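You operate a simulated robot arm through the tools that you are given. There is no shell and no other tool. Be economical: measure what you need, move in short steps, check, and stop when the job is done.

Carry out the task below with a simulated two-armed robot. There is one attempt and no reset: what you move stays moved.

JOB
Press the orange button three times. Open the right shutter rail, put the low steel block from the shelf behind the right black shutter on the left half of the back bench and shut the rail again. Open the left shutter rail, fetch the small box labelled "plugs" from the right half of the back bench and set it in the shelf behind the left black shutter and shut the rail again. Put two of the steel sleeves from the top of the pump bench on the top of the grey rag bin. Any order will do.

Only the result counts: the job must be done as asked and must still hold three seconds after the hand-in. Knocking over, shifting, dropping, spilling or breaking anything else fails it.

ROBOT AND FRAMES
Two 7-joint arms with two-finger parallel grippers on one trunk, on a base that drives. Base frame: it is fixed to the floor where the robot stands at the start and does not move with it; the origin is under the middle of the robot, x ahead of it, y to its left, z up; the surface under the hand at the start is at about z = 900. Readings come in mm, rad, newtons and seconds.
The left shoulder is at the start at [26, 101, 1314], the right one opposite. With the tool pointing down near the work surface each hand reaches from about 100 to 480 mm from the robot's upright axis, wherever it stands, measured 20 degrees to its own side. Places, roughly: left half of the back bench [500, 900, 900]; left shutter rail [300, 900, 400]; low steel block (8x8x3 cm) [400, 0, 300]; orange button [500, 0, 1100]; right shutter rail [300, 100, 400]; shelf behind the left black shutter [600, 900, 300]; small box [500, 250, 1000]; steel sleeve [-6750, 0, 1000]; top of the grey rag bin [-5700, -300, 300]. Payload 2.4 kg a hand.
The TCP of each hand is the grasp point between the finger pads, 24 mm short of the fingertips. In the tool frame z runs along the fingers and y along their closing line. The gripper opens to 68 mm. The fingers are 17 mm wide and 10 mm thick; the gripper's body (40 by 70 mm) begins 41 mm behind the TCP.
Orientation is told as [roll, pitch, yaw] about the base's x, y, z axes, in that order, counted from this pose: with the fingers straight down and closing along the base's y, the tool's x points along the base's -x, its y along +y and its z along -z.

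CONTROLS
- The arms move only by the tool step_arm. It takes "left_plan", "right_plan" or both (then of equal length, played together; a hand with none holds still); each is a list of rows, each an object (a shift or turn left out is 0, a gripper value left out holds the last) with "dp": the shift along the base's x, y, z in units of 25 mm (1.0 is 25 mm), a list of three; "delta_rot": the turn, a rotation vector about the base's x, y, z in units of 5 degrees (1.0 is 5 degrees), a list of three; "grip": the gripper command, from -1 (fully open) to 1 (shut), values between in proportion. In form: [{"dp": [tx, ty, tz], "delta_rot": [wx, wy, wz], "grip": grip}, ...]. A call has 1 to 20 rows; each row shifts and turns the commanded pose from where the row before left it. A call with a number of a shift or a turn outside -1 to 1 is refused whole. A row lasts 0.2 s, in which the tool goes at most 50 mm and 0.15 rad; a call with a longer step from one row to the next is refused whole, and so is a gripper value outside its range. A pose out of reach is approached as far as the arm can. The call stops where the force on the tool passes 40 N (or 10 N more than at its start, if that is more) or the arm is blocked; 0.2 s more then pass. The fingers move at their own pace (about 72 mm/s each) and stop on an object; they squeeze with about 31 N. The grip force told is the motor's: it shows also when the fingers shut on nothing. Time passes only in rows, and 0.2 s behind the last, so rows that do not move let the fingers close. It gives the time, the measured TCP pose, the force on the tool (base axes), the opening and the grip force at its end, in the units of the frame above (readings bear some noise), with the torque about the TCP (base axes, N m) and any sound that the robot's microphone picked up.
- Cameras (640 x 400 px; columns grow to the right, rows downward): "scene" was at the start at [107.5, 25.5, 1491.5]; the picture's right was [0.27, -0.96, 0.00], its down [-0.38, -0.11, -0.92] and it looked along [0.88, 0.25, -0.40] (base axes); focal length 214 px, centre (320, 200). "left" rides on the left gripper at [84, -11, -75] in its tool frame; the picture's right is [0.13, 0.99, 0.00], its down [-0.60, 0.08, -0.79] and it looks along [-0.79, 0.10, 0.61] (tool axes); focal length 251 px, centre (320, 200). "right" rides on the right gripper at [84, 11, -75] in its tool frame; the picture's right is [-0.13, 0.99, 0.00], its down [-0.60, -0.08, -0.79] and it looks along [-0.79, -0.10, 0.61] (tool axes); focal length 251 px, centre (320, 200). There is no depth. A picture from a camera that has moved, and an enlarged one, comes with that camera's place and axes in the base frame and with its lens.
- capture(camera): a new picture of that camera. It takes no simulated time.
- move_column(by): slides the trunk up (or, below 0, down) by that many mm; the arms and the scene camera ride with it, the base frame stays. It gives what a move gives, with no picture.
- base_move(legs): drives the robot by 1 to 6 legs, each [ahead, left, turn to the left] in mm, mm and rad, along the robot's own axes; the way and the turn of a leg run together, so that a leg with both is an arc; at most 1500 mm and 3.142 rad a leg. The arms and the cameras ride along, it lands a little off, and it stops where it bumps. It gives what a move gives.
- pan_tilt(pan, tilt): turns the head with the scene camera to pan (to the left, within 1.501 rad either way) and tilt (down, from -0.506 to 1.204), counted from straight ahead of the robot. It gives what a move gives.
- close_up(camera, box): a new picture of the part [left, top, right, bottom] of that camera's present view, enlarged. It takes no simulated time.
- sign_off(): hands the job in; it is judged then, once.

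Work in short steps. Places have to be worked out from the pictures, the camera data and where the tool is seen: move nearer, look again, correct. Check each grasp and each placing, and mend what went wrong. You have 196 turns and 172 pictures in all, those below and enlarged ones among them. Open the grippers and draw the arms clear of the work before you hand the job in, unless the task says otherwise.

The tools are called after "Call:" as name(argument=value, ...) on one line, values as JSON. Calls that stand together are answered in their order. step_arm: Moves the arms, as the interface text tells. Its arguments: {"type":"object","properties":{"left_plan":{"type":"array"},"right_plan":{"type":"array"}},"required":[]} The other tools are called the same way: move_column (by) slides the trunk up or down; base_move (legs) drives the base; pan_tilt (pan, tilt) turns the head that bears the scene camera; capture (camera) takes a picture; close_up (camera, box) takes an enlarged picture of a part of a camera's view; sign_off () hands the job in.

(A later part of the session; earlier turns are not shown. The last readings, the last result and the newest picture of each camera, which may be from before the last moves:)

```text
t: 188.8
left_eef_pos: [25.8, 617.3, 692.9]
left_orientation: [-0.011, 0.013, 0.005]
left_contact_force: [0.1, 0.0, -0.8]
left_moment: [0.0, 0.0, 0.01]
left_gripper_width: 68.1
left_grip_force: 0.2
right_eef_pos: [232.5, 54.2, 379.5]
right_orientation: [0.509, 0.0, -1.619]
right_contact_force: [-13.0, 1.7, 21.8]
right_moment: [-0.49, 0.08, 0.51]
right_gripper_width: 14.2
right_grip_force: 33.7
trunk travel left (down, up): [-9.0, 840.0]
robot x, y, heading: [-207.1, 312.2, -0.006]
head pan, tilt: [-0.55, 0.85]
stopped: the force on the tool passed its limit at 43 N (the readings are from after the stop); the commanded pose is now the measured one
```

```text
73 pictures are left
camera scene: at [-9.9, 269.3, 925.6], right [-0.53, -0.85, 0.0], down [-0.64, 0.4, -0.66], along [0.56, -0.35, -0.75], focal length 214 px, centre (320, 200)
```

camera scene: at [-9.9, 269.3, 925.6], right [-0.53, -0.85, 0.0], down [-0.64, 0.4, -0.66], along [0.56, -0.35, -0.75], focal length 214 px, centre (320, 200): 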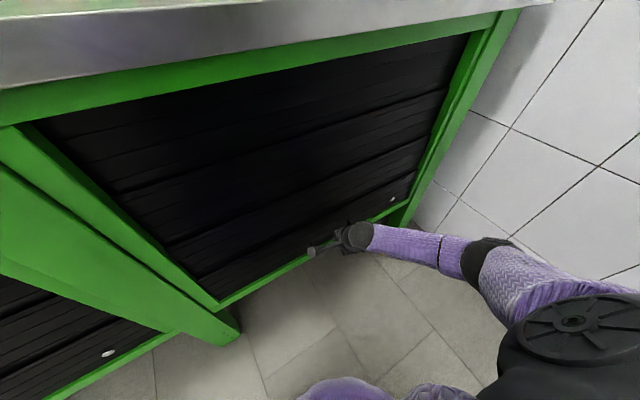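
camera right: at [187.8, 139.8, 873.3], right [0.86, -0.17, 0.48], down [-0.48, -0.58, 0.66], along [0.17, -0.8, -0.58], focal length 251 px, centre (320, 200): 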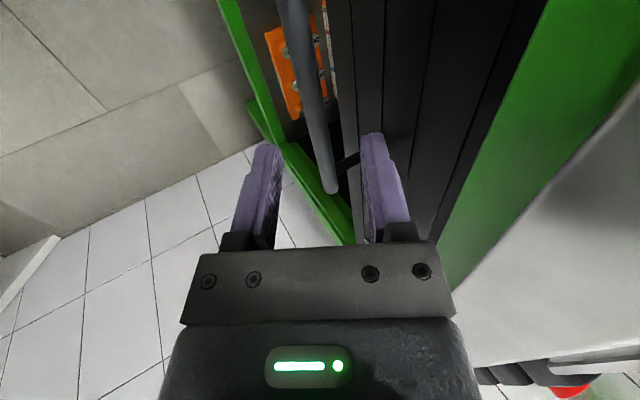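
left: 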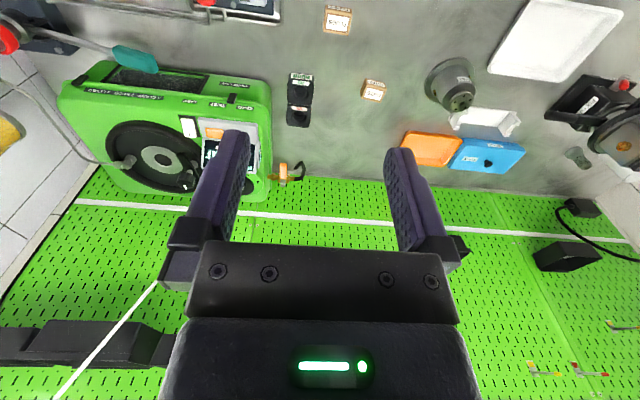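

The downward stop at ~43 N suggests it's shut or nearly. I press down a little more to be sure, then release and slide out.

Call:
step_arm(right_plan=[{"dp": [0, 0, -0.08]}, {"dp": [0, 0, -0.08]}, {"dp": [0, 0, -0.08]}, {}])

Call:
step_arm(right_plan=[{"grip": -0.4}, {}, {}, {"dp": [-0.38, 0, 0.68]}, {"dp": [-0.38, 0, 0.68]}, {"dp": [-0.38, 0, 0.68]}, {}])

Call:
base_move(legs=[[-60, 0, 0]])

Call:
capture(camera="scene")

Call:
capture(camera="right")

```text
t: 189.7
left_eef_pos: [25.3, 617.8, 692.8]
left_orientation: [-0.013, 0.012, 0.005]
left_contact_force: [0.0, 0.3, -1.3]
left_moment: [-0.03, 0.01, 0.01]
left_gripper_width: 67.8
left_grip_force: 0.1
right_eef_pos: [233.9, 54.2, 375.9]
right_orientation: [0.517, -0.001, -1.619]
right_contact_force: [-19.3, 3.8, 30.3]
right_moment: [-0.35, 0.08, 0.64]
right_gripper_width: 14.4
right_grip_force: 33.5
trunk travel left (down, up): [-9.0, 840.0]
robot x, y, heading: [-209.1, 310.8, -0.007]
head pan, tilt: [-0.55, 0.85]
stopped in row 4 (right hand): the force on the tool passed its limit at 42 N (the readings are from after the stop); the commanded pose is now the measured one
```

```text
t: 191.3
left_eef_pos: [27.8, 616.0, 692.1]
left_orientation: [-0.011, 0.017, 0.005]
left_contact_force: [-0.4, 0.1, 0.5]
left_moment: [0.0, -0.01, 0.0]
left_gripper_width: 67.9
left_grip_force: 0.2
right_eef_pos: [207.0, 53.6, 424.5]
right_orientation: [0.512, -0.001, -1.619]
right_contact_force: [-0.4, 0.3, -0.3]
right_moment: [0.02, 0.01, 0.01]
right_gripper_width: 47.3
right_grip_force: 0.0
trunk travel left (down, up): [-9.0, 840.0]
robot x, y, heading: [-210.6, 310.9, -0.008]
head pan, tilt: [-0.55, 0.85]
```

```text
t: 192.3
left_eef_pos: [-32.2, 617.5, 691.2]
left_orientation: [-0.01, 0.016, 0.005]
left_contact_force: [-0.6, 0.7, -0.1]
left_moment: [-0.02, 0.02, -0.02]
left_gripper_width: 67.9
left_grip_force: 0.0
right_eef_pos: [146.8, 54.1, 426.2]
right_orientation: [0.511, 0.001, -1.619]
right_contact_force: [-0.5, 0.7, -0.3]
right_moment: [-0.01, 0.05, 0.0]
right_gripper_width: 47.7
right_grip_force: 0.1
trunk travel left (down, up): [-9.0, 840.0]
robot x, y, heading: [-270.0, 312.4, -0.0]
head pan, tilt: [-0.55, 0.85]
```

```text
72 pictures are left
camera scene: at [-68.2, 269.0, 925.3], right [-0.53, -0.85, 0.0], down [-0.64, 0.4, -0.66], along [0.56, -0.35, -0.75], focal length 214 px, centre (320, 200)
```

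scene: 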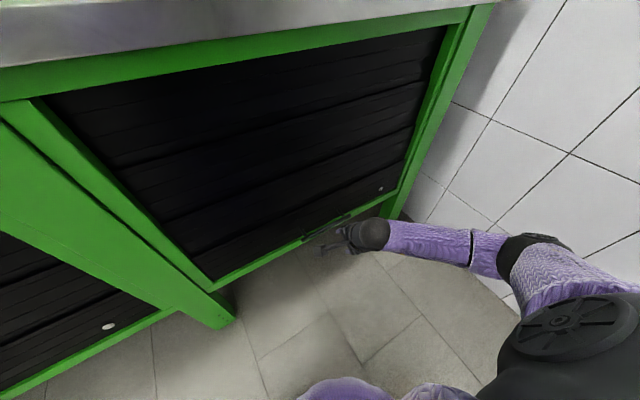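

```text
71 pictures are left
camera right: at [125.8, 138.9, 494.1], right [0.86, -0.17, 0.49], down [-0.49, -0.58, 0.65], along [0.17, -0.8, -0.58], focal length 251 px, centre (320, 200)
```

right: 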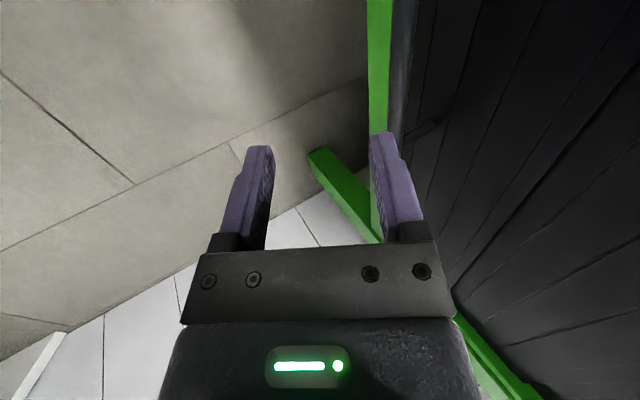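

The right shutter is shut, no gap. Now the left one with the left hand, mirrored: drive left, bring the left hand down in front and turn it yaw +90°, and tuck the right hand back.

Call:
base_move(legs=[[0, 376, 0]])

Call:
step_arm(left_plan=[{"dp": [0.25, -0.4, -0.95]}, {"dp": [0.25, -0.4, -0.95]}, {"dp": [0.25, -0.4, -0.95]}, {"dp": [0.25, -0.4, -0.95]}, {"dp": [0.25, -0.4, -0.95]}, {"dp": [0.25, -0.4, -0.95]}, {"dp": [0.25, -0.4, -0.95]}, {"dp": [0.25, -0.4, -0.95]}, {"dp": [0.1, -0.3, -0.95]}, {}], right_plan=[{"dp": [-0.8, 0, 0.3]}, {"dp": [-0.8, 0, 0.3]}, {"dp": [-0.8, 0, 0.3]}, {"dp": [-0.8, 0, 0.3]}, {"dp": [-0.6, 0, 0.3]}, {}, {}, {}, {}, {}])

Call:
step_arm(left_plan=[{"delta_rot": [0, 0, 1], "grip": -0.24}, {"delta_rot": [0, 0, 1]}, {"delta_rot": [0, 0, 1]}, {"delta_rot": [0, 0, 1]}, {"delta_rot": [0, 0, 1]}, {"delta_rot": [0, 0, 1]}, {"delta_rot": [0, 0, 1]}, {"delta_rot": [0, 0, 1]}, {"delta_rot": [0, 0, 1]}, {"delta_rot": [0, 0, 1]}, {"delta_rot": [0, 0, 1]}, {"delta_rot": [0, 0, 1]}, {"delta_rot": [0, 0, 1]}, {"delta_rot": [0, 0, 1]}, {"delta_rot": [0, 0, 1]}, {"delta_rot": [0, 0, 1]}, {"delta_rot": [0, 0, 1]}, {"delta_rot": [0, 0, 1]}, {}])

Call:
pan_tilt(pan=0.3, tilt=0.8)

Call:
capture(camera="scene")

```text
t: 194.7
left_eef_pos: [-34.0, 996.9, 692.6]
left_orientation: [-0.01, 0.016, 0.015]
left_contact_force: [0.0, -0.7, 0.4]
left_moment: [0.02, 0.0, 0.0]
left_gripper_width: 68.2
left_grip_force: 0.0
right_eef_pos: [150.2, 435.7, 423.4]
right_orientation: [0.512, 0.0, -1.613]
right_contact_force: [0.6, 0.8, 0.2]
right_moment: [-0.01, -0.02, -0.03]
right_gripper_width: 47.4
right_grip_force: 0.1
trunk travel left (down, up): [-9.0, 840.0]
robot x, y, heading: [-271.8, 685.4, 0.001]
head pan, tilt: [-0.55, 0.85]
```

```text
t: 196.9
left_eef_pos: [22.8, 914.3, 477.4]
left_orientation: [-0.01, 0.015, 0.014]
left_contact_force: [-0.2, -0.4, -0.4]
left_moment: [-0.01, -0.02, -0.01]
left_gripper_width: 68.1
left_grip_force: 0.0
left hand out of reach, approached as far as the arm can: row 2, 3
right_eef_pos: [54.7, 434.9, 462.0]
right_orientation: [0.512, 0.001, -1.613]
right_contact_force: [-0.6, -0.1, -0.9]
right_moment: [0.02, 0.02, 0.03]
right_gripper_width: 47.6
right_grip_force: 0.0
trunk travel left (down, up): [-9.0, 840.0]
robot x, y, heading: [-268.6, 690.0, 0.0]
head pan, tilt: [-0.55, 0.85]
```

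```text
t: 200.9
left_eef_pos: [24.1, 914.8, 479.8]
left_orientation: [-0.011, 0.016, 1.586]
left_contact_force: [-0.8, 0.1, 0.1]
left_moment: [-0.04, -0.02, -0.02]
left_gripper_width: 42.1
left_grip_force: 0.0
right_eef_pos: [55.5, 435.5, 463.7]
right_orientation: [0.512, -0.001, -1.614]
right_contact_force: [0.6, -0.2, 0.2]
right_moment: [-0.02, 0.03, 0.01]
right_gripper_width: 47.5
right_grip_force: 0.1
trunk travel left (down, up): [-9.0, 840.0]
robot x, y, heading: [-271.0, 689.1, 0.001]
head pan, tilt: [-0.55, 0.85]
```

```text
t: 202.0
left_eef_pos: [23.8, 915.0, 480.7]
left_orientation: [-0.01, 0.015, 1.585]
left_contact_force: [1.2, -0.4, 0.0]
left_moment: [-0.01, -0.02, 0.01]
left_gripper_width: 42.3
left_grip_force: 0.1
right_eef_pos: [55.7, 433.6, 463.6]
right_orientation: [0.51, -0.001, -1.613]
right_contact_force: [0.3, 0.5, -0.6]
right_moment: [0.01, 0.02, -0.01]
right_gripper_width: 47.7
right_grip_force: 0.1
trunk travel left (down, up): [-9.0, 840.0]
robot x, y, heading: [-270.8, 691.7, -0.003]
head pan, tilt: [0.3, 0.799]
```

```text
70 pictures are left
camera scene: at [-56.6, 713.8, 929.3], right [0.3, -0.96, 0.0], down [-0.69, -0.21, -0.7], along [0.67, 0.21, -0.72], focal length 214 px, centre (320, 200)
```

scene: 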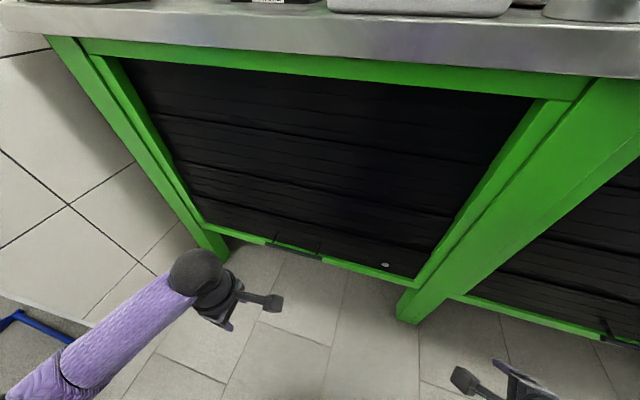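

Bar of the left shutter at about (239, 891, ~365). I drive 130 mm ahead and bring the left hand over it.

Call:
base_move(legs=[[130, -15, 0]])

Call:
step_arm(left_plan=[{"dp": [0.85, 0, -0.5]}, {"dp": [0.85, 0, -0.5]}, {"dp": [0.85, 0, -0.5]}, {"dp": [0.85, 0, -0.5]}, {}])

Call:
capture(camera="left")

```text
t: 203.3
left_eef_pos: [156.7, 899.1, 478.9]
left_orientation: [-0.012, 0.014, 1.585]
left_contact_force: [0.9, -0.6, 0.4]
left_moment: [0.03, 0.01, 0.0]
left_gripper_width: 42.3
left_grip_force: 0.0
right_eef_pos: [188.1, 419.1, 463.0]
right_orientation: [0.512, 0.0, -1.612]
right_contact_force: [0.3, 0.3, -0.3]
right_moment: [0.0, -0.02, 0.0]
right_gripper_width: 47.4
right_grip_force: 0.0
trunk travel left (down, up): [-9.0, 840.0]
robot x, y, heading: [-135.3, 679.2, 0.003]
head pan, tilt: [0.3, 0.799]
```

```text
t: 204.5
left_eef_pos: [243.7, 897.3, 430.4]
left_orientation: [-0.012, 0.014, 1.586]
left_contact_force: [-0.5, 0.8, 0.7]
left_moment: [0.03, 0.03, 0.02]
left_gripper_width: 42.1
left_grip_force: 0.0
right_eef_pos: [188.1, 420.6, 462.9]
right_orientation: [0.513, 0.0, -1.612]
right_contact_force: [-0.2, 0.0, 0.5]
right_moment: [0.0, 0.0, 0.01]
right_gripper_width: 47.6
right_grip_force: 0.1
trunk travel left (down, up): [-9.0, 840.0]
robot x, y, heading: [-137.2, 675.4, -0.001]
head pan, tilt: [0.3, 0.799]
```

```text
69 pictures are left
camera left: at [253.3, 816.6, 507.2], right [-0.99, -0.14, -0.01], down [-0.1, 0.61, 0.78], along [-0.11, 0.78, -0.62], focal length 251 px, centre (320, 200)
```

left: 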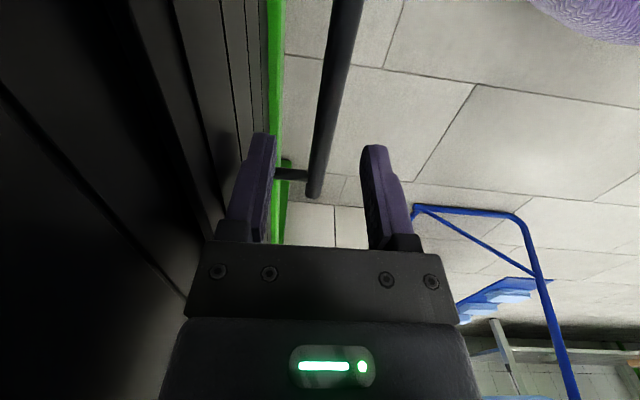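

Bar fits x≈237. I shift back 6 mm, descend to z≈365, and close.

Call:
step_arm(left_plan=[{"dp": [-0.26, 0, -0.4]}, {"dp": [0, 0, -0.6]}, {"dp": [0, 0, -0.6]}, {"dp": [0, 0, -0.6]}, {"dp": [0, 0, -0.4]}, {}])

Call:
step_arm(left_plan=[{"grip": 1}, {}, {}, {}])

Call:
capture(camera="left")

```text
t: 205.9
left_eef_pos: [233.7, 901.0, 362.5]
left_orientation: [-0.011, 0.015, 1.585]
left_contact_force: [-0.4, 0.0, 0.3]
left_moment: [0.02, -0.02, -0.01]
left_gripper_width: 42.1
left_grip_force: 0.1
right_eef_pos: [186.8, 420.1, 462.9]
right_orientation: [0.512, -0.001, -1.613]
right_contact_force: [0.0, -0.1, 0.1]
right_moment: [0.0, -0.01, 0.0]
right_gripper_width: 47.5
right_grip_force: 0.2
trunk travel left (down, up): [-9.0, 840.0]
robot x, y, heading: [-132.8, 674.6, 0.004]
head pan, tilt: [0.3, 0.799]
```

```text
t: 206.9
left_eef_pos: [238.6, 899.9, 364.6]
left_orientation: [-0.021, 0.015, 1.581]
left_contact_force: [3.5, 1.2, -1.6]
left_moment: [-0.27, 0.02, -0.6]
left_gripper_width: 13.3
left_grip_force: 32.8
right_eef_pos: [188.6, 418.8, 462.3]
right_orientation: [0.514, -0.001, -1.613]
right_contact_force: [-0.7, 0.4, 0.7]
right_moment: [-0.01, 0.02, -0.01]
right_gripper_width: 47.8
right_grip_force: 0.0
trunk travel left (down, up): [-9.0, 840.0]
robot x, y, heading: [-135.9, 673.6, -0.005]
head pan, tilt: [0.3, 0.799]
stopped in row 4 (left hand): the force on the tool passed its limit at 42 N (the readings are from after the stop); the commanded pose is now the measured one
```

```text
68 pictures are left
camera left: at [248.0, 819.3, 441.0], right [-0.99, -0.14, -0.02], down [-0.1, 0.61, 0.78], along [-0.1, 0.78, -0.62], focal length 251 px, centre (320, 200)
```

left: 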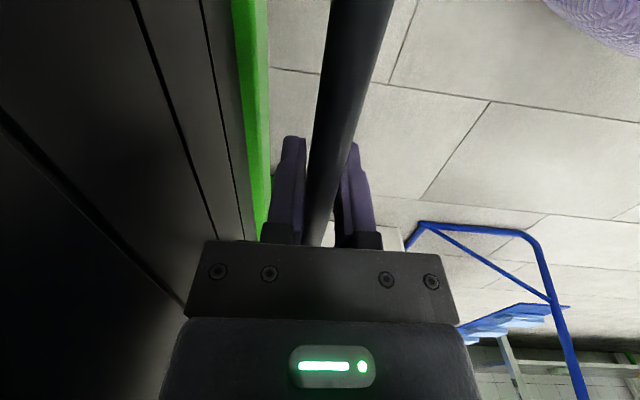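

Gripped. I lift with the arm to ~545 first, then tilt about the bar as before.

Call:
step_arm(left_plan=[{"dp": [0, 0, 0.5]}, {"dp": [0, 0, 0.7]}, {"dp": [0, 0, 0.7]}, {"dp": [0, 0, 0.7]}, {"dp": [0, 0, 0.7]}, {"dp": [0, 0, 0.7]}, {"dp": [0, 0, 0.5], "delta_rot": [0, -1, 0]}, {"dp": [0, 0, 0.4], "delta_rot": [0, -1, 0]}, {"dp": [0, 0, 0.4], "delta_rot": [0, -1, 0]}, {"dp": [0, 0, 0.4], "delta_rot": [0, -1, 0]}, {"dp": [0, 0, 0.4], "delta_rot": [0, -1, 0]}, {}])

```text
t: 208.7
left_eef_pos: [239.7, 900.2, 486.4]
left_orientation: [-0.181, 0.015, 1.579]
left_contact_force: [12.3, 6.4, -0.1]
left_moment: [-0.49, 0.11, -0.71]
left_gripper_width: 13.5
left_grip_force: 33.3
right_eef_pos: [188.1, 420.6, 463.0]
right_orientation: [0.512, -0.002, -1.614]
right_contact_force: [0.1, 0.5, 0.8]
right_moment: [-0.02, 0.02, 0.01]
right_gripper_width: 47.6
right_grip_force: 0.1
trunk travel left (down, up): [-9.0, 840.0]
robot x, y, heading: [-137.5, 673.5, -0.003]
head pan, tilt: [0.3, 0.799]
stopped in row 8 (left hand): the force on the tool passed its limit at 44 N (the readings are from after the stop); the commanded pose is now the measured one
```

Lateral force tripped it at z 486. I back x by 1 mm and continue tilting more gently.

Call:
step_arm(left_plan=[{"dp": [0.05, 0, 0.1]}, {"dp": [0, 0, 0.3], "delta_rot": [0, -0.7, 0]}, {"dp": [0, 0, 0.3], "delta_rot": [0, -0.7, 0]}, {"dp": [0, 0, 0.3], "delta_rot": [0, -0.7, 0]}, {"dp": [0, 0, 0.3], "delta_rot": [0, -0.7, 0]}, {"dp": [0, 0, 0.3], "delta_rot": [0, -0.7, 0]}, {}])

```text
t: 210.3
left_eef_pos: [240.5, 900.7, 526.2]
left_orientation: [-0.485, 0.019, 1.572]
left_contact_force: [37.2, 0.9, -1.4]
left_moment: [-0.33, 0.25, -0.67]
left_gripper_width: 13.4
left_grip_force: 33.5
right_eef_pos: [188.3, 418.8, 462.3]
right_orientation: [0.509, 0.002, -1.613]
right_contact_force: [-0.3, 0.2, 0.5]
right_moment: [-0.01, 0.01, -0.02]
right_gripper_width: 47.6
right_grip_force: 0.0
trunk travel left (down, up): [-9.0, 840.0]
robot x, y, heading: [-135.9, 672.3, -0.001]
head pan, tilt: [0.3, 0.799]
```

Tilted ~28° now. I relieve x (+3 mm) and lift with the trunk.

Call:
step_arm(left_plan=[{"dp": [0.14, 0, 0.05]}, {}])

Call:
move_column(by=110)

Call:
move_column(by=110)

Call:
capture(camera="scene")

```text
t: 210.9
left_eef_pos: [239.9, 900.3, 526.5]
left_orientation: [-0.479, 0.02, 1.576]
left_contact_force: [-8.2, -8.0, -4.3]
left_moment: [-0.2, 0.15, -0.77]
left_gripper_width: 13.7
left_grip_force: 33.6
right_eef_pos: [187.6, 418.7, 462.9]
right_orientation: [0.51, -0.001, -1.612]
right_contact_force: [-0.5, -0.6, 0.2]
right_moment: [0.04, 0.01, -0.01]
right_gripper_width: 47.7
right_grip_force: 0.1
trunk travel left (down, up): [-9.0, 840.0]
robot x, y, heading: [-136.2, 675.4, 0.004]
head pan, tilt: [0.3, 0.799]
```

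```text
t: 212.2
left_eef_pos: [240.2, 900.2, 638.6]
left_orientation: [-0.484, 0.016, 1.576]
left_contact_force: [-15.9, -3.7, 3.3]
left_moment: [0.34, 0.12, -0.48]
left_gripper_width: 13.8
left_grip_force: 32.7
right_eef_pos: [187.3, 419.8, 575.0]
right_orientation: [0.516, 0.002, -1.613]
right_contact_force: [0.1, -0.6, 0.1]
right_moment: [-0.01, -0.01, 0.0]
right_gripper_width: 47.5
right_grip_force: 0.1
trunk travel left (down, up): [-119.0, 731.0]
robot x, y, heading: [-135.2, 673.0, -0.002]
head pan, tilt: [0.3, 0.799]
stopped: the force on the tool passed its limit at 40 N (the readings are from after the stop); the commanded pose is now the measured one
```

```text
t: 213.6
left_eef_pos: [241.5, 901.1, 748.4]
left_orientation: [-0.488, 0.014, 1.576]
left_contact_force: [-26.3, -4.9, 4.8]
left_moment: [-0.21, -0.07, -0.65]
left_gripper_width: 13.5
left_grip_force: 33.5
right_eef_pos: [185.7, 419.4, 683.7]
right_orientation: [0.517, 0.001, -1.614]
right_contact_force: [1.0, -0.4, -0.2]
right_moment: [0.01, -0.01, 0.01]
right_gripper_width: 47.9
right_grip_force: 0.0
trunk travel left (down, up): [-229.0, 621.0]
robot x, y, heading: [-137.3, 678.0, -0.004]
head pan, tilt: [0.3, 0.799]
```

```text
67 pictures are left
camera scene: at [3.1, 698.1, 1156.8], right [0.3, -0.96, 0.0], down [-0.68, -0.21, -0.7], along [0.67, 0.21, -0.72], focal length 214 px, centre (320, 200)
```

scene: 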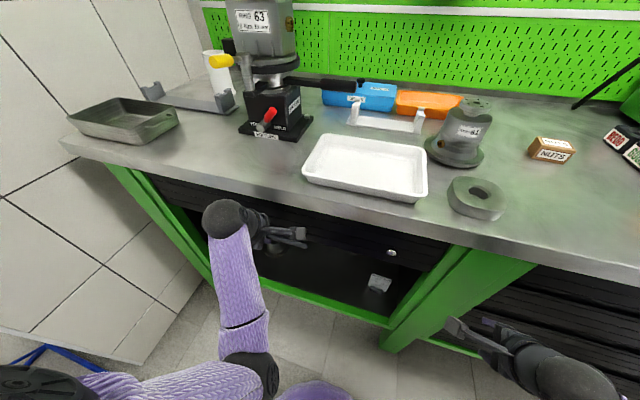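

Left shutter is open. I release, slide out along the finger axis and back off the base.

Call:
step_arm(left_plan=[{"grip": -0.5}, {}, {}, {"dp": [-0.38, 0, 0.7]}, {"dp": [-0.38, 0, 0.7]}, {"dp": [-0.38, 0, 0.7]}, {}])

Call:
base_move(legs=[[-130, 0, 0]])

Call:
move_column(by=-120)

Call:
capture(camera="scene")

```text
t: 215.2
left_eef_pos: [212.5, 900.6, 800.0]
left_orientation: [-0.485, 0.016, 1.576]
left_contact_force: [-0.4, 0.1, -0.5]
left_moment: [-0.03, 0.01, 0.0]
left_gripper_width: 50.9
left_grip_force: 0.1
right_eef_pos: [186.7, 420.0, 683.4]
right_orientation: [0.514, 0.0, -1.614]
right_contact_force: [0.4, -0.3, -0.2]
right_moment: [-0.01, -0.02, 0.03]
right_gripper_width: 47.7
right_grip_force: 0.0
trunk travel left (down, up): [-229.0, 621.0]
robot x, y, heading: [-135.3, 674.7, -0.002]
head pan, tilt: [0.3, 0.799]
```

```text
t: 216.5
left_eef_pos: [85.3, 899.8, 800.1]
left_orientation: [-0.485, 0.017, 1.575]
left_contact_force: [0.0, 0.2, -0.7]
left_moment: [0.02, -0.04, 0.02]
left_gripper_width: 50.9
left_grip_force: 0.2
right_eef_pos: [57.1, 420.0, 683.5]
right_orientation: [0.516, -0.001, -1.616]
right_contact_force: [0.3, -0.6, -0.4]
right_moment: [0.02, -0.02, 0.03]
right_gripper_width: 47.6
right_grip_force: 0.1
trunk travel left (down, up): [-229.0, 621.0]
robot x, y, heading: [-266.5, 674.4, -0.002]
head pan, tilt: [0.3, 0.799]
```

```text
t: 218.0
left_eef_pos: [86.2, 899.6, 651.7]
left_orientation: [-0.393, 0.016, 1.576]
left_contact_force: [0.4, 0.3, 0.2]
left_moment: [0.03, 0.0, 0.04]
left_gripper_width: 50.8
left_grip_force: 0.0
right_eef_pos: [56.7, 419.1, 564.1]
right_orientation: [0.514, -0.001, -1.615]
right_contact_force: [-0.6, 0.6, 0.9]
right_moment: [0.04, -0.01, -0.05]
right_gripper_width: 47.7
right_grip_force: 0.1
trunk travel left (down, up): [-109.0, 741.0]
robot x, y, heading: [-263.1, 676.9, -0.005]
head pan, tilt: [0.3, 0.799]
```

```text
66 pictures are left
camera scene: at [-88.4, 698.5, 1033.3], right [0.29, -0.96, 0.0], down [-0.69, -0.21, -0.7], along [0.67, 0.2, -0.72], focal length 214 px, centre (320, 200)
```

scene: 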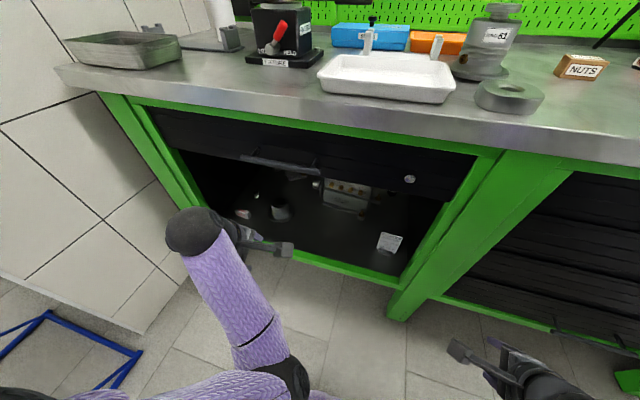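

The left shutter stays up. I zoom inside to find a free place for the box.

Call:
close_up(camera="scene", box=[180, 150, 460, 325])

```text
2.29 times, centred on (320, 238) of scene
camera zoom: at [-88.4, 698.5, 1033.3], right [0.29, -0.96, 0.0], down [-0.69, -0.21, -0.7], along [0.67, 0.2, -0.72], focal length 490 px, centre (320, 114)
```

zoom: 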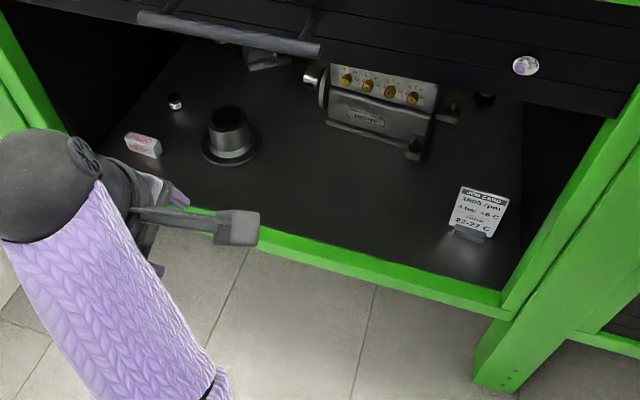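

Free area at the front centre of the shelf, ≈(380, 800). Now to fetch "plugs" with the left hand: I roll it back to yaw 0, raise the trunk and right hand, and drive right.

Call:
step_arm(left_plan=[{"delta_rot": [0.42, 0, -0.9]}, {"delta_rot": [0.42, 0, -0.9]}, {"delta_rot": [0.42, 0, -0.9]}, {"delta_rot": [0.42, 0, -0.9]}, {"delta_rot": [0.42, 0, -0.9]}, {"delta_rot": [0.42, 0, -0.9]}, {"delta_rot": [0.42, 0, -0.9]}, {"delta_rot": [0.42, 0, -0.9]}, {"delta_rot": [0.42, 0, -0.9]}, {"delta_rot": [0.42, 0, -0.9]}, {"delta_rot": [0.42, 0, -0.9]}, {"delta_rot": [0.42, 0, -0.9]}, {"delta_rot": [0.42, 0, -0.9]}, {"delta_rot": [0.42, 0, -0.9]}, {"delta_rot": [0.42, 0, -0.9]}, {"delta_rot": [0.42, 0, -0.9]}, {"delta_rot": [0.42, 0, -0.9]}, {"delta_rot": [0.42, 0, -0.9]}, {}])

Call:
move_column(by=390)

Call:
base_move(legs=[[0, -655, 0]])

Call:
pan_tilt(pan=0.1, tilt=0.9)

Call:
capture(camera="scene")

Call:
capture(camera="left")

```text
t: 220.2
left_eef_pos: [86.5, 899.6, 652.0]
left_orientation: [-0.259, -0.316, 0.785]
left_contact_force: [10.9, 5.5, -5.4]
left_moment: [0.22, -0.16, 0.26]
left_gripper_width: 51.0
left_grip_force: 0.0
right_eef_pos: [58.3, 420.1, 562.9]
right_orientation: [0.516, -0.001, -1.614]
right_contact_force: [-0.4, -0.2, -0.2]
right_moment: [0.0, 0.01, 0.01]
right_gripper_width: 47.8
right_grip_force: 0.0
trunk travel left (down, up): [-109.0, 741.0]
robot x, y, heading: [-265.6, 676.3, -0.002]
head pan, tilt: [0.3, 0.799]
stopped in row 11 (left hand): the force on the tool passed its limit at 64 N (the readings are from after the stop); the commanded pose is now the measured one
```

```text
t: 224.0
left_eef_pos: [87.2, 900.3, 1042.2]
left_orientation: [-0.261, -0.313, 0.782]
left_contact_force: [-0.8, -0.5, 0.1]
left_moment: [0.0, 0.02, -0.02]
left_gripper_width: 51.2
left_grip_force: 0.1
right_eef_pos: [58.0, 419.8, 953.7]
right_orientation: [0.515, 0.0, -1.616]
right_contact_force: [0.1, -0.5, -0.4]
right_moment: [0.02, 0.0, 0.02]
right_gripper_width: 47.5
right_grip_force: 0.0
trunk travel left (down, up): [-499.0, 351.0]
robot x, y, heading: [-261.3, 675.5, -0.004]
head pan, tilt: [0.3, 0.799]
```

```text
t: 227.6
left_eef_pos: [84.9, 241.6, 1042.5]
left_orientation: [-0.26, -0.314, 0.78]
left_contact_force: [0.1, -0.2, 0.4]
left_moment: [-0.01, 0.02, -0.01]
left_gripper_width: 51.2
left_grip_force: 0.0
right_eef_pos: [54.8, -239.8, 954.0]
right_orientation: [0.514, -0.001, -1.619]
right_contact_force: [0.1, -1.1, 0.1]
right_moment: [-0.02, 0.02, -0.02]
right_gripper_width: 47.8
right_grip_force: 0.1
trunk travel left (down, up): [-499.0, 351.0]
robot x, y, heading: [-266.0, 16.8, -0.006]
head pan, tilt: [0.3, 0.799]
```

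```text
t: 228.4
left_eef_pos: [83.9, 241.3, 1042.1]
left_orientation: [-0.258, -0.314, 0.78]
left_contact_force: [0.0, -0.1, -0.2]
left_moment: [0.02, -0.01, 0.02]
left_gripper_width: 51.0
left_grip_force: 0.0
right_eef_pos: [54.2, -239.7, 952.4]
right_orientation: [0.516, -0.001, -1.617]
right_contact_force: [-0.1, 0.5, 0.1]
right_moment: [0.02, -0.04, -0.04]
right_gripper_width: 47.9
right_grip_force: 0.0
trunk travel left (down, up): [-499.0, 351.0]
robot x, y, heading: [-267.1, 16.9, -0.004]
head pan, tilt: [0.099, 0.901]
```

```text
64 pictures are left
camera scene: at [-172.2, 23.9, 1421.0], right [0.1, -1.0, 0.0], down [-0.78, -0.07, -0.62], along [0.62, 0.06, -0.78], focal length 214 px, centre (320, 200)
```

scene: 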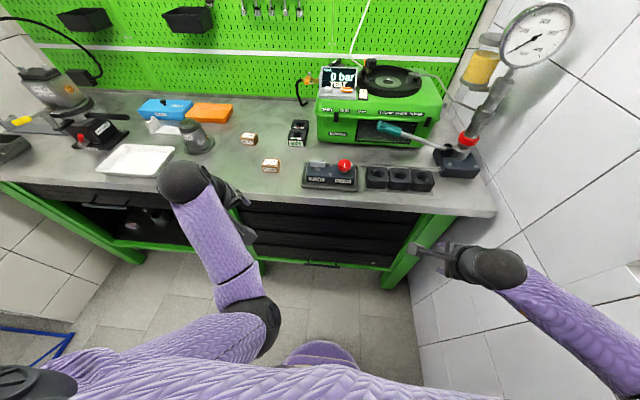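

```text
63 pictures are left
camera left: at [4.9, 176.3, 1088.1], right [-0.71, 0.65, -0.28], down [0.05, 0.44, 0.9], along [0.71, 0.62, -0.34], focal length 251 px, centre (320, 200)
```

left: 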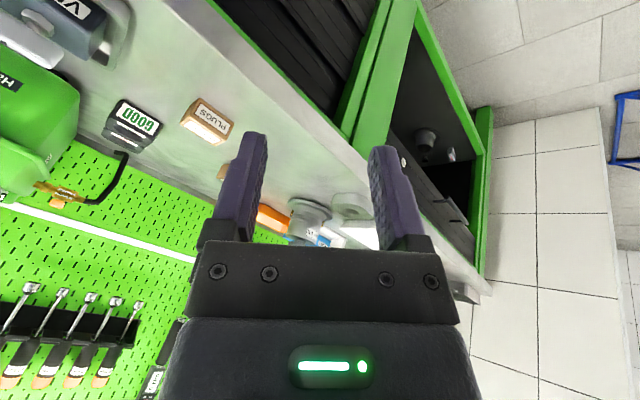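

The roll stopped half way (touching the robot's own body). I move the left hand forward over the bench a bit and finish the roll.

Call:
step_arm(left_plan=[{"dp": [0.8, 0, 0.3]}, {"dp": [0.8, 0, 0.3]}, {"dp": [0.4, 0, 0.2], "delta_rot": [0.42, 0, -0.9]}, {"delta_rot": [0.42, 0, -0.9]}, {"delta_rot": [0.42, 0, -0.9]}, {"delta_rot": [0.42, 0, -0.9]}, {"delta_rot": [0.42, 0, -0.9]}, {"delta_rot": [0.42, 0, -0.9]}, {"delta_rot": [0.42, 0, -0.9]}, {"delta_rot": [0.42, 0, -0.9]}, {"delta_rot": [0.42, 0, -0.9]}, {"delta_rot": [0, -0.7, 0], "grip": -1}, {}])

Call:
capture(camera="left")

```text
t: 231.2
left_eef_pos: [135.1, 240.4, 1062.1]
left_orientation: [0.068, -0.492, -0.055]
left_contact_force: [1.0, 0.2, -0.4]
left_moment: [-0.02, -0.01, 0.0]
left_gripper_width: 68.1
left_grip_force: 0.0
right_eef_pos: [54.6, -240.6, 953.8]
right_orientation: [0.515, 0.0, -1.617]
right_contact_force: [-0.3, 0.8, 0.4]
right_moment: [0.0, 0.02, 0.0]
right_gripper_width: 47.7
right_grip_force: 0.0
trunk travel left (down, up): [-499.0, 351.0]
robot x, y, heading: [-267.4, 14.8, -0.005]
head pan, tilt: [0.099, 0.901]
```

```text
62 pictures are left
camera left: at [24.8, 232.6, 1088.1], right [-0.09, 1.0, 0.0], down [0.16, 0.02, 0.99], along [0.98, 0.09, -0.16], focal length 251 px, centre (320, 200)
```

left: 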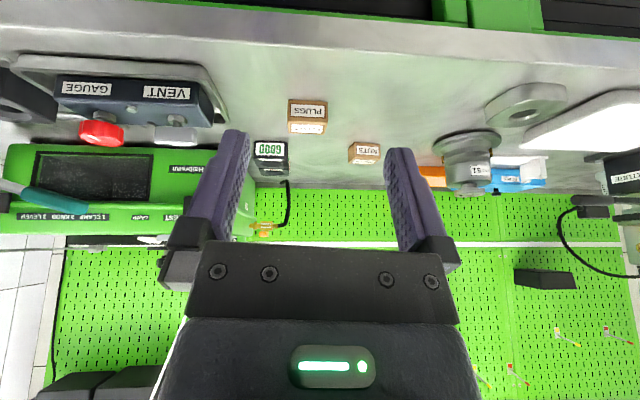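

"plugs" box: front face at x≈343, centre ≈ (363, 245), about 55 wide, 33 high, yaw ≈ +0.09. I align the left hand's yaw, and raise the right hand clear of the cups on the bench, then drive forward.

Call:
step_arm(left_plan=[{"delta_rot": [-0.39, 0, 0.8]}, {"delta_rot": [-0.39, 0, 0.8]}, {}, {}, {}, {}, {}, {}], right_plan=[{"dp": [-0.2, 0, 0.9]}, {"dp": [-0.2, 0, 0.9]}, {"dp": [-0.2, 0, 0.9]}, {"dp": [-0.2, 0, 0.9]}, {"dp": [-0.2, 0, 0.9]}, {"dp": [-0.2, 0, 0.9]}, {"dp": [-0.2, 0, 0.9]}, {}])

Call:
base_move(legs=[[190, 0, 0]])

Call:
capture(camera="left")

Call:
capture(camera="scene")

```text
t: 233.0
left_eef_pos: [135.2, 240.9, 1061.3]
left_orientation: [-0.01, -0.489, 0.122]
left_contact_force: [0.3, 0.2, 0.3]
left_moment: [0.02, -0.02, -0.01]
left_gripper_width: 67.9
left_grip_force: 0.0
right_eef_pos: [17.7, -238.4, 1110.6]
right_orientation: [0.514, 0.001, -1.617]
right_contact_force: [0.4, 0.1, -0.1]
right_moment: [-0.02, 0.0, 0.02]
right_gripper_width: 47.7
right_grip_force: 0.1
trunk travel left (down, up): [-499.0, 351.0]
robot x, y, heading: [-269.0, 16.3, -0.007]
head pan, tilt: [0.099, 0.901]
```

```text
t: 234.5
left_eef_pos: [326.5, 239.7, 1061.1]
left_orientation: [-0.01, -0.489, 0.121]
left_contact_force: [0.4, 0.6, -0.7]
left_moment: [0.01, 0.01, -0.02]
left_gripper_width: 68.0
left_grip_force: 0.1
right_eef_pos: [211.3, -239.9, 1110.9]
right_orientation: [0.513, -0.001, -1.616]
right_contact_force: [0.5, 0.9, -0.2]
right_moment: [0.0, 0.04, -0.01]
right_gripper_width: 47.5
right_grip_force: 0.1
trunk travel left (down, up): [-499.0, 351.0]
robot x, y, heading: [-77.9, 12.5, 0.002]
head pan, tilt: [0.099, 0.901]
```

```text
61 pictures are left
camera left: at [219.0, 218.8, 1088.7], right [-0.23, 0.97, -0.07], down [0.15, 0.11, 0.98], along [0.96, 0.22, -0.17], focal length 251 px, centre (320, 200)
```

left: 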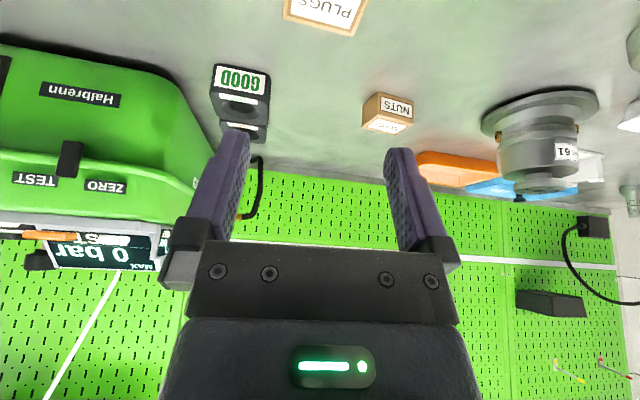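

```text
60 pictures are left
camera scene: at [20.3, 23.1, 1420.9], right [0.1, -1.0, 0.0], down [-0.78, -0.07, -0.62], along [0.62, 0.06, -0.78], focal length 214 px, centre (320, 200)
```

scene: 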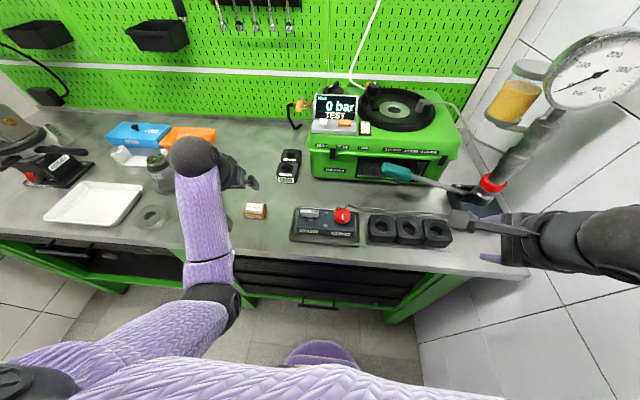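

The back edge of the box runs along y at x≈382 (y 218–273): yaw ≈ 0, centre (362, 245.5). I set the hand yaw back to 0 and go above it.

Call:
step_arm(left_plan=[{"dp": [0.4, 0.1, -0.8], "delta_rot": [0, 0, -0.7]}, {"dp": [0.45, 0.1, -0.8], "delta_rot": [0, 0, -0.7]}, {"dp": [0.42, 0.02, -0.8]}, {}])

Call:
capture(camera="left")

```text
t: 235.5
left_eef_pos: [357.5, 246.6, 1000.7]
left_orientation: [-0.01, -0.489, 0.001]
left_contact_force: [0.8, -0.2, 0.4]
left_moment: [-0.03, -0.03, 0.0]
left_gripper_width: 68.1
left_grip_force: 0.0
right_eef_pos: [209.9, -239.7, 1110.6]
right_orientation: [0.514, -0.001, -1.618]
right_contact_force: [-0.6, 0.2, 0.2]
right_moment: [0.0, 0.01, 0.01]
right_gripper_width: 47.3
right_grip_force: 0.1
trunk travel left (down, up): [-499.0, 351.0]
robot x, y, heading: [-78.0, 16.7, -0.003]
head pan, tilt: [0.099, 0.901]
```

```text
59 pictures are left
camera left: at [247.1, 237.8, 1027.9], right [-0.11, 0.99, -0.07], down [0.16, 0.09, 0.98], along [0.98, 0.1, -0.17], focal length 251 px, centre (320, 200)
```

left: 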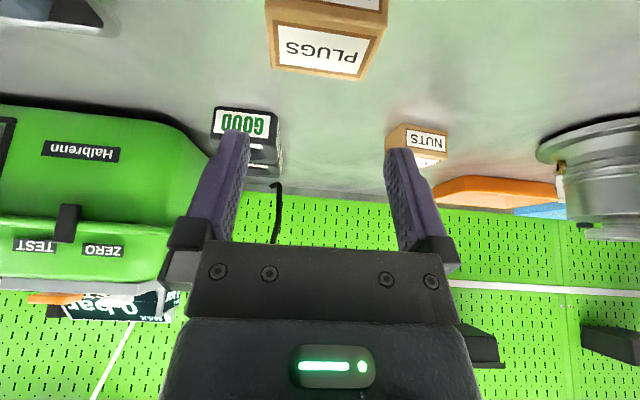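

Box top corners now: x 350–382, y 216–273, z≈928; centre (366, 245). I descend to TCP (362, 245, 921).

Call:
step_arm(left_plan=[{"dp": [0.18, -0.06, -0.8]}, {"dp": [0, 0, -0.8]}, {"dp": [0, 0, -0.8]}, {"dp": [0, 0, -0.5]}, {"dp": [0, 0, -0.28]}, {}])

Call:
capture(camera="left")

```text
t: 236.9
left_eef_pos: [362.5, 244.2, 924.9]
left_orientation: [-0.006, -0.499, 0.0]
left_contact_force: [-1.4, 4.8, 34.3]
left_moment: [1.31, -0.14, 0.08]
left_gripper_width: 68.0
left_grip_force: 0.0
right_eef_pos: [206.7, -240.0, 1111.1]
right_orientation: [0.517, 0.001, -1.616]
right_contact_force: [-0.4, -0.8, 1.4]
right_moment: [0.0, 0.04, -0.02]
right_gripper_width: 47.6
right_grip_force: 0.1
trunk travel left (down, up): [-499.0, 351.0]
robot x, y, heading: [-80.2, 12.6, -0.001]
head pan, tilt: [0.099, 0.901]
```

```text
58 pictures are left
camera left: at [251.9, 235.5, 951.1], right [-0.11, 0.99, -0.07], down [0.15, 0.08, 0.98], along [0.98, 0.1, -0.16], focal length 251 px, centre (320, 200)
```

left: 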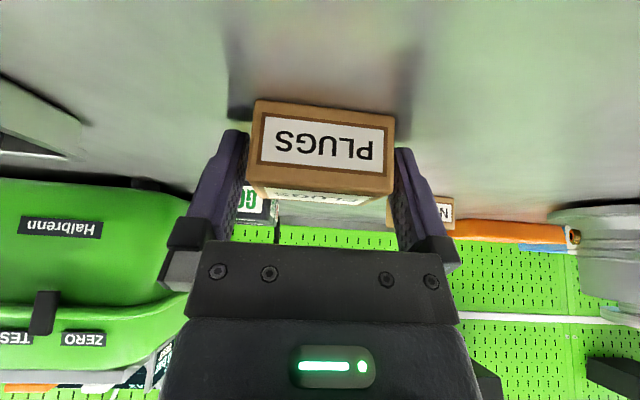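

The left fingertip just touches the bench; the box is between the fingers. I raise 3 mm and close.

Call:
step_arm(left_plan=[{"dp": [0, 0, 0.15]}, {"grip": 1}, {}, {}, {}])

Call:
step_arm(left_plan=[{"dp": [0, 0, 0.3]}, {"dp": [0, 0, 0.7]}, {"dp": [0, 0, 0.8]}, {"dp": [0, 0, 0.8]}, {"dp": [0, 0, 0.8]}, {}])

Call:
capture(camera="left")

```text
t: 238.1
left_eef_pos: [360.3, 242.9, 926.3]
left_orientation: [-0.013, -0.487, 0.004]
left_contact_force: [-4.5, 5.2, 11.2]
left_moment: [0.5, 0.06, 0.21]
left_gripper_width: 54.2
left_grip_force: 30.8
right_eef_pos: [208.0, -239.1, 1110.9]
right_orientation: [0.518, -0.001, -1.616]
right_contact_force: [-0.4, 0.7, 0.6]
right_moment: [0.01, 0.01, 0.01]
right_gripper_width: 47.4
right_grip_force: 0.1
trunk travel left (down, up): [-499.0, 351.0]
robot x, y, heading: [-75.8, 19.3, -0.005]
head pan, tilt: [0.099, 0.901]
```

```text
t: 239.5
left_eef_pos: [362.6, 245.7, 1010.6]
left_orientation: [-0.01, -0.489, 0.002]
left_contact_force: [-0.6, -0.4, -0.7]
left_moment: [0.01, 0.02, -0.01]
left_gripper_width: 54.2
left_grip_force: 31.0
right_eef_pos: [211.1, -239.2, 1110.5]
right_orientation: [0.515, 0.0, -1.618]
right_contact_force: [-0.2, 0.0, 0.0]
right_moment: [-0.03, -0.03, -0.01]
right_gripper_width: 47.6
right_grip_force: 0.1
trunk travel left (down, up): [-499.0, 351.0]
robot x, y, heading: [-76.2, 17.7, -0.002]
head pan, tilt: [0.099, 0.901]
```

```text
57 pictures are left
camera left: at [252.5, 236.6, 1038.2], right [-0.11, 0.99, -0.07], down [0.16, 0.09, 0.98], along [0.98, 0.1, -0.17], focal length 251 px, centre (320, 200)
```

left: 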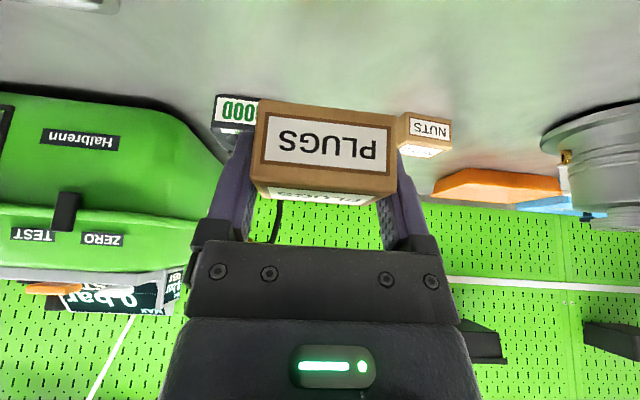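

"plugs" is held. I back off, drive left to the open left shutter, and lower the trunk.

Call:
base_move(legs=[[-190, 0, 0], [0, 565, 0]])

Call:
move_column(by=-250)

Call:
move_column(by=-246)

Call:
pan_tilt(pan=0.3, tilt=0.75)

Call:
capture(camera="scene")

Call:
capture(camera="left")

```text
t: 243.9
left_eef_pos: [176.6, 812.8, 1010.6]
left_orientation: [-0.01, -0.489, 0.003]
left_contact_force: [-0.3, -0.7, -0.2]
left_moment: [-0.02, 0.01, 0.01]
left_gripper_width: 54.1
left_grip_force: 30.7
right_eef_pos: [24.1, 327.2, 1110.4]
right_orientation: [0.515, -0.001, -1.618]
right_contact_force: [0.3, 0.6, -0.3]
right_moment: [-0.01, 0.0, 0.03]
right_gripper_width: 47.6
right_grip_force: 0.1
trunk travel left (down, up): [-499.0, 351.0]
robot x, y, heading: [-262.2, 583.8, -0.002]
head pan, tilt: [0.099, 0.901]
```

```text
t: 246.5
left_eef_pos: [177.1, 810.6, 760.8]
left_orientation: [-0.013, -0.489, 0.001]
left_contact_force: [-0.8, 0.4, 0.5]
left_moment: [0.02, 0.01, -0.04]
left_gripper_width: 54.2
left_grip_force: 31.6
right_eef_pos: [30.1, 327.8, 839.2]
right_orientation: [0.432, -0.004, -1.615]
right_contact_force: [0.8, -0.1, 0.1]
right_moment: [-0.02, 0.01, -0.02]
right_gripper_width: 47.5
right_grip_force: 0.0
trunk travel left (down, up): [-249.0, 601.0]
robot x, y, heading: [-260.1, 583.3, -0.003]
head pan, tilt: [0.099, 0.901]
```

```text
t: 249.0
left_eef_pos: [176.6, 812.7, 515.0]
left_orientation: [-0.011, -0.488, -0.001]
left_contact_force: [-0.8, 0.3, -0.3]
left_moment: [-0.02, -0.01, 0.03]
left_gripper_width: 54.4
left_grip_force: 31.6
right_eef_pos: [32.3, 326.9, 537.5]
right_orientation: [0.193, -0.014, -1.613]
right_contact_force: [0.5, 0.0, 0.7]
right_moment: [0.01, -0.01, 0.02]
right_gripper_width: 47.6
right_grip_force: 0.0
trunk travel left (down, up): [-3.0, 847.0]
robot x, y, heading: [-259.2, 581.3, 0.002]
head pan, tilt: [0.099, 0.901]
```

```text
t: 249.8
left_eef_pos: [177.0, 811.4, 514.4]
left_orientation: [-0.011, -0.489, 0.001]
left_contact_force: [-0.1, 0.0, -1.6]
left_moment: [-0.02, 0.0, 0.05]
left_gripper_width: 54.5
left_grip_force: 31.2
right_eef_pos: [33.3, 327.8, 536.7]
right_orientation: [0.194, -0.014, -1.614]
right_contact_force: [0.5, -0.1, 0.1]
right_moment: [0.0, 0.01, 0.01]
right_gripper_width: 47.8
right_grip_force: 0.0
trunk travel left (down, up): [-3.0, 847.0]
robot x, y, heading: [-262.4, 578.2, -0.005]
head pan, tilt: [0.3, 0.75]
```

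```text
56 pictures are left
camera scene: at [-44.5, 606.7, 926.4], right [0.29, -0.96, 0.0], down [-0.65, -0.2, -0.73], along [0.7, 0.21, -0.68], focal length 214 px, centre (320, 200)
```

scene: 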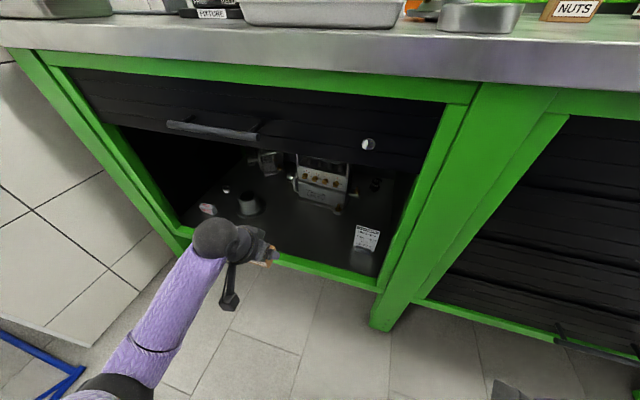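

```text
55 pictures are left
camera left: at [67.1, 803.6, 541.9], right [-0.11, 0.99, -0.07], down [0.16, 0.09, 0.98], along [0.98, 0.1, -0.17], focal length 251 px, centre (320, 200)
```

left: 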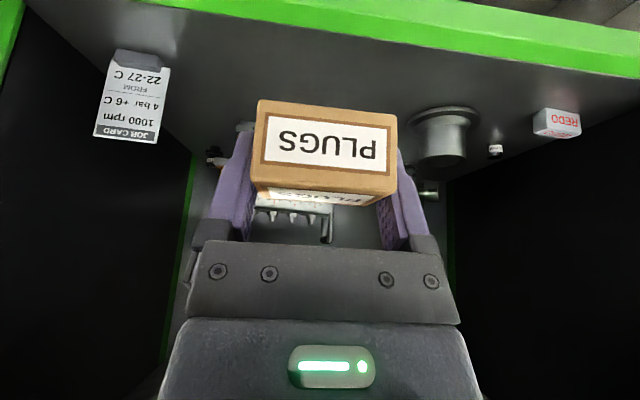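

The shelf's front middle is clear. I lower the hand, drive in 180 mm, then check.

Call:
step_arm(left_plan=[{"dp": [0, 0, -0.8]}, {"dp": [0, 0, -0.8]}, {"dp": [0, 0, -0.8]}, {"dp": [0, 0, -0.4]}, {}])

Call:
base_move(legs=[[185, 0, 0]])

Call:
capture(camera="left")

Call:
capture(camera="scene")

```text
t: 251.0
left_eef_pos: [175.6, 812.3, 445.1]
left_orientation: [-0.01, -0.489, 0.0]
left_contact_force: [-0.7, 0.0, -0.8]
left_moment: [0.03, 0.02, 0.0]
left_gripper_width: 54.2
left_grip_force: 31.3
right_eef_pos: [33.6, 326.3, 538.0]
right_orientation: [0.195, -0.011, -1.615]
right_contact_force: [-0.8, -0.2, -0.5]
right_moment: [-0.01, -0.01, -0.01]
right_gripper_width: 47.2
right_grip_force: 0.1
trunk travel left (down, up): [-3.0, 847.0]
robot x, y, heading: [-264.7, 581.1, -0.001]
head pan, tilt: [0.3, 0.75]
```

```text
t: 252.5
left_eef_pos: [361.7, 812.5, 444.8]
left_orientation: [-0.011, -0.49, 0.001]
left_contact_force: [-0.7, 0.8, -1.1]
left_moment: [0.0, 0.01, -0.02]
left_gripper_width: 54.4
left_grip_force: 30.7
right_eef_pos: [217.2, 325.9, 537.7]
right_orientation: [0.193, -0.012, -1.616]
right_contact_force: [0.1, -0.8, 0.9]
right_moment: [0.02, -0.02, -0.01]
right_gripper_width: 47.6
right_grip_force: 0.1
trunk travel left (down, up): [-3.0, 847.0]
robot x, y, heading: [-77.2, 582.9, -0.006]
head pan, tilt: [0.3, 0.75]
```

```text
54 pictures are left
camera left: at [251.2, 803.2, 472.1], right [-0.11, 0.99, -0.07], down [0.16, 0.09, 0.98], along [0.98, 0.1, -0.17], focal length 251 px, centre (320, 200)
```

left: 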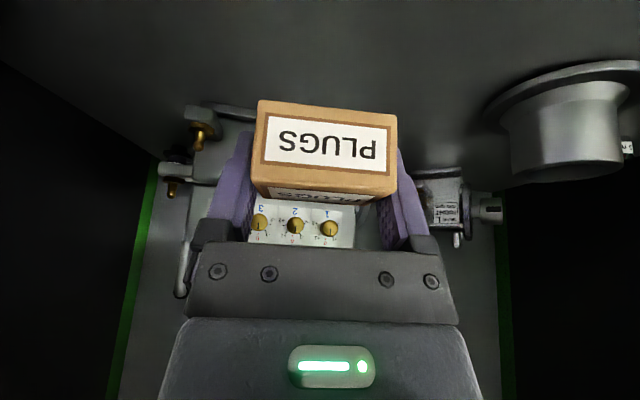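

```text
53 pictures are left
camera scene: at [140.4, 605.8, 926.4], right [0.29, -0.96, 0.0], down [-0.65, -0.2, -0.73], along [0.7, 0.21, -0.68], focal length 214 px, centre (320, 200)
```

scene: 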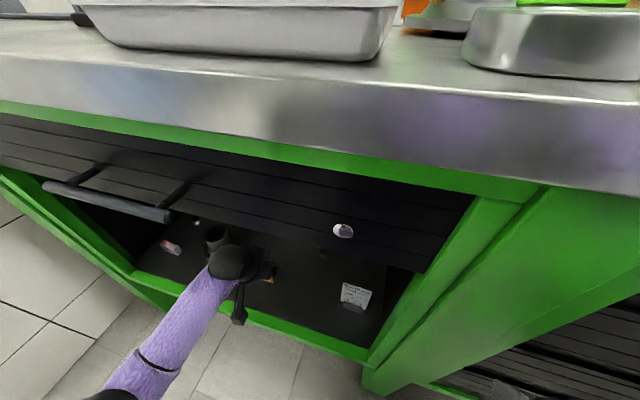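

Clear around. I lower the box to the shelf, slowly at the end.

Call:
step_arm(left_plan=[{"dp": [0, 0, -0.8]}, {"dp": [0, 0, -0.8]}, {"dp": [0, 0, -0.8]}, {"dp": [0, 0, -0.7]}, {"dp": [0, 0, -0.3]}, {"dp": [0, 0, -0.12]}, {"dp": [0, 0, -0.12]}, {"dp": [0, 0, -0.12]}, {"dp": [0, 0, -0.12]}, {"dp": [0, 0, -0.12]}, {}])

Call:
capture(camera="left")

```text
t: 254.9
left_eef_pos: [361.3, 812.5, 344.8]
left_orientation: [-0.008, -0.49, 0.0]
left_contact_force: [0.0, -0.1, 4.5]
left_moment: [0.17, 0.03, 0.06]
left_gripper_width: 54.4
left_grip_force: 31.4
right_eef_pos: [217.6, 326.6, 538.4]
right_orientation: [0.195, -0.012, -1.616]
right_contact_force: [0.4, 0.1, -0.8]
right_moment: [0.01, 0.0, 0.0]
right_gripper_width: 47.7
right_grip_force: 0.1
trunk travel left (down, up): [-3.0, 847.0]
robot x, y, heading: [-75.2, 583.9, -0.006]
head pan, tilt: [0.3, 0.75]
```

```text
52 pictures are left
camera left: at [251.0, 803.4, 372.5], right [-0.11, 0.99, -0.07], down [0.16, 0.09, 0.98], along [0.98, 0.1, -0.17], focal length 251 px, centre (320, 200)
```

left: 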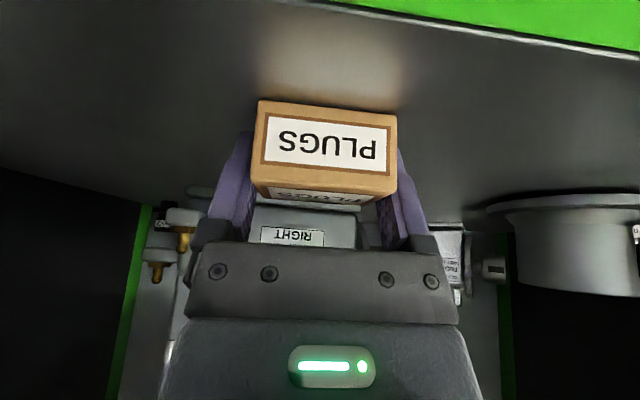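

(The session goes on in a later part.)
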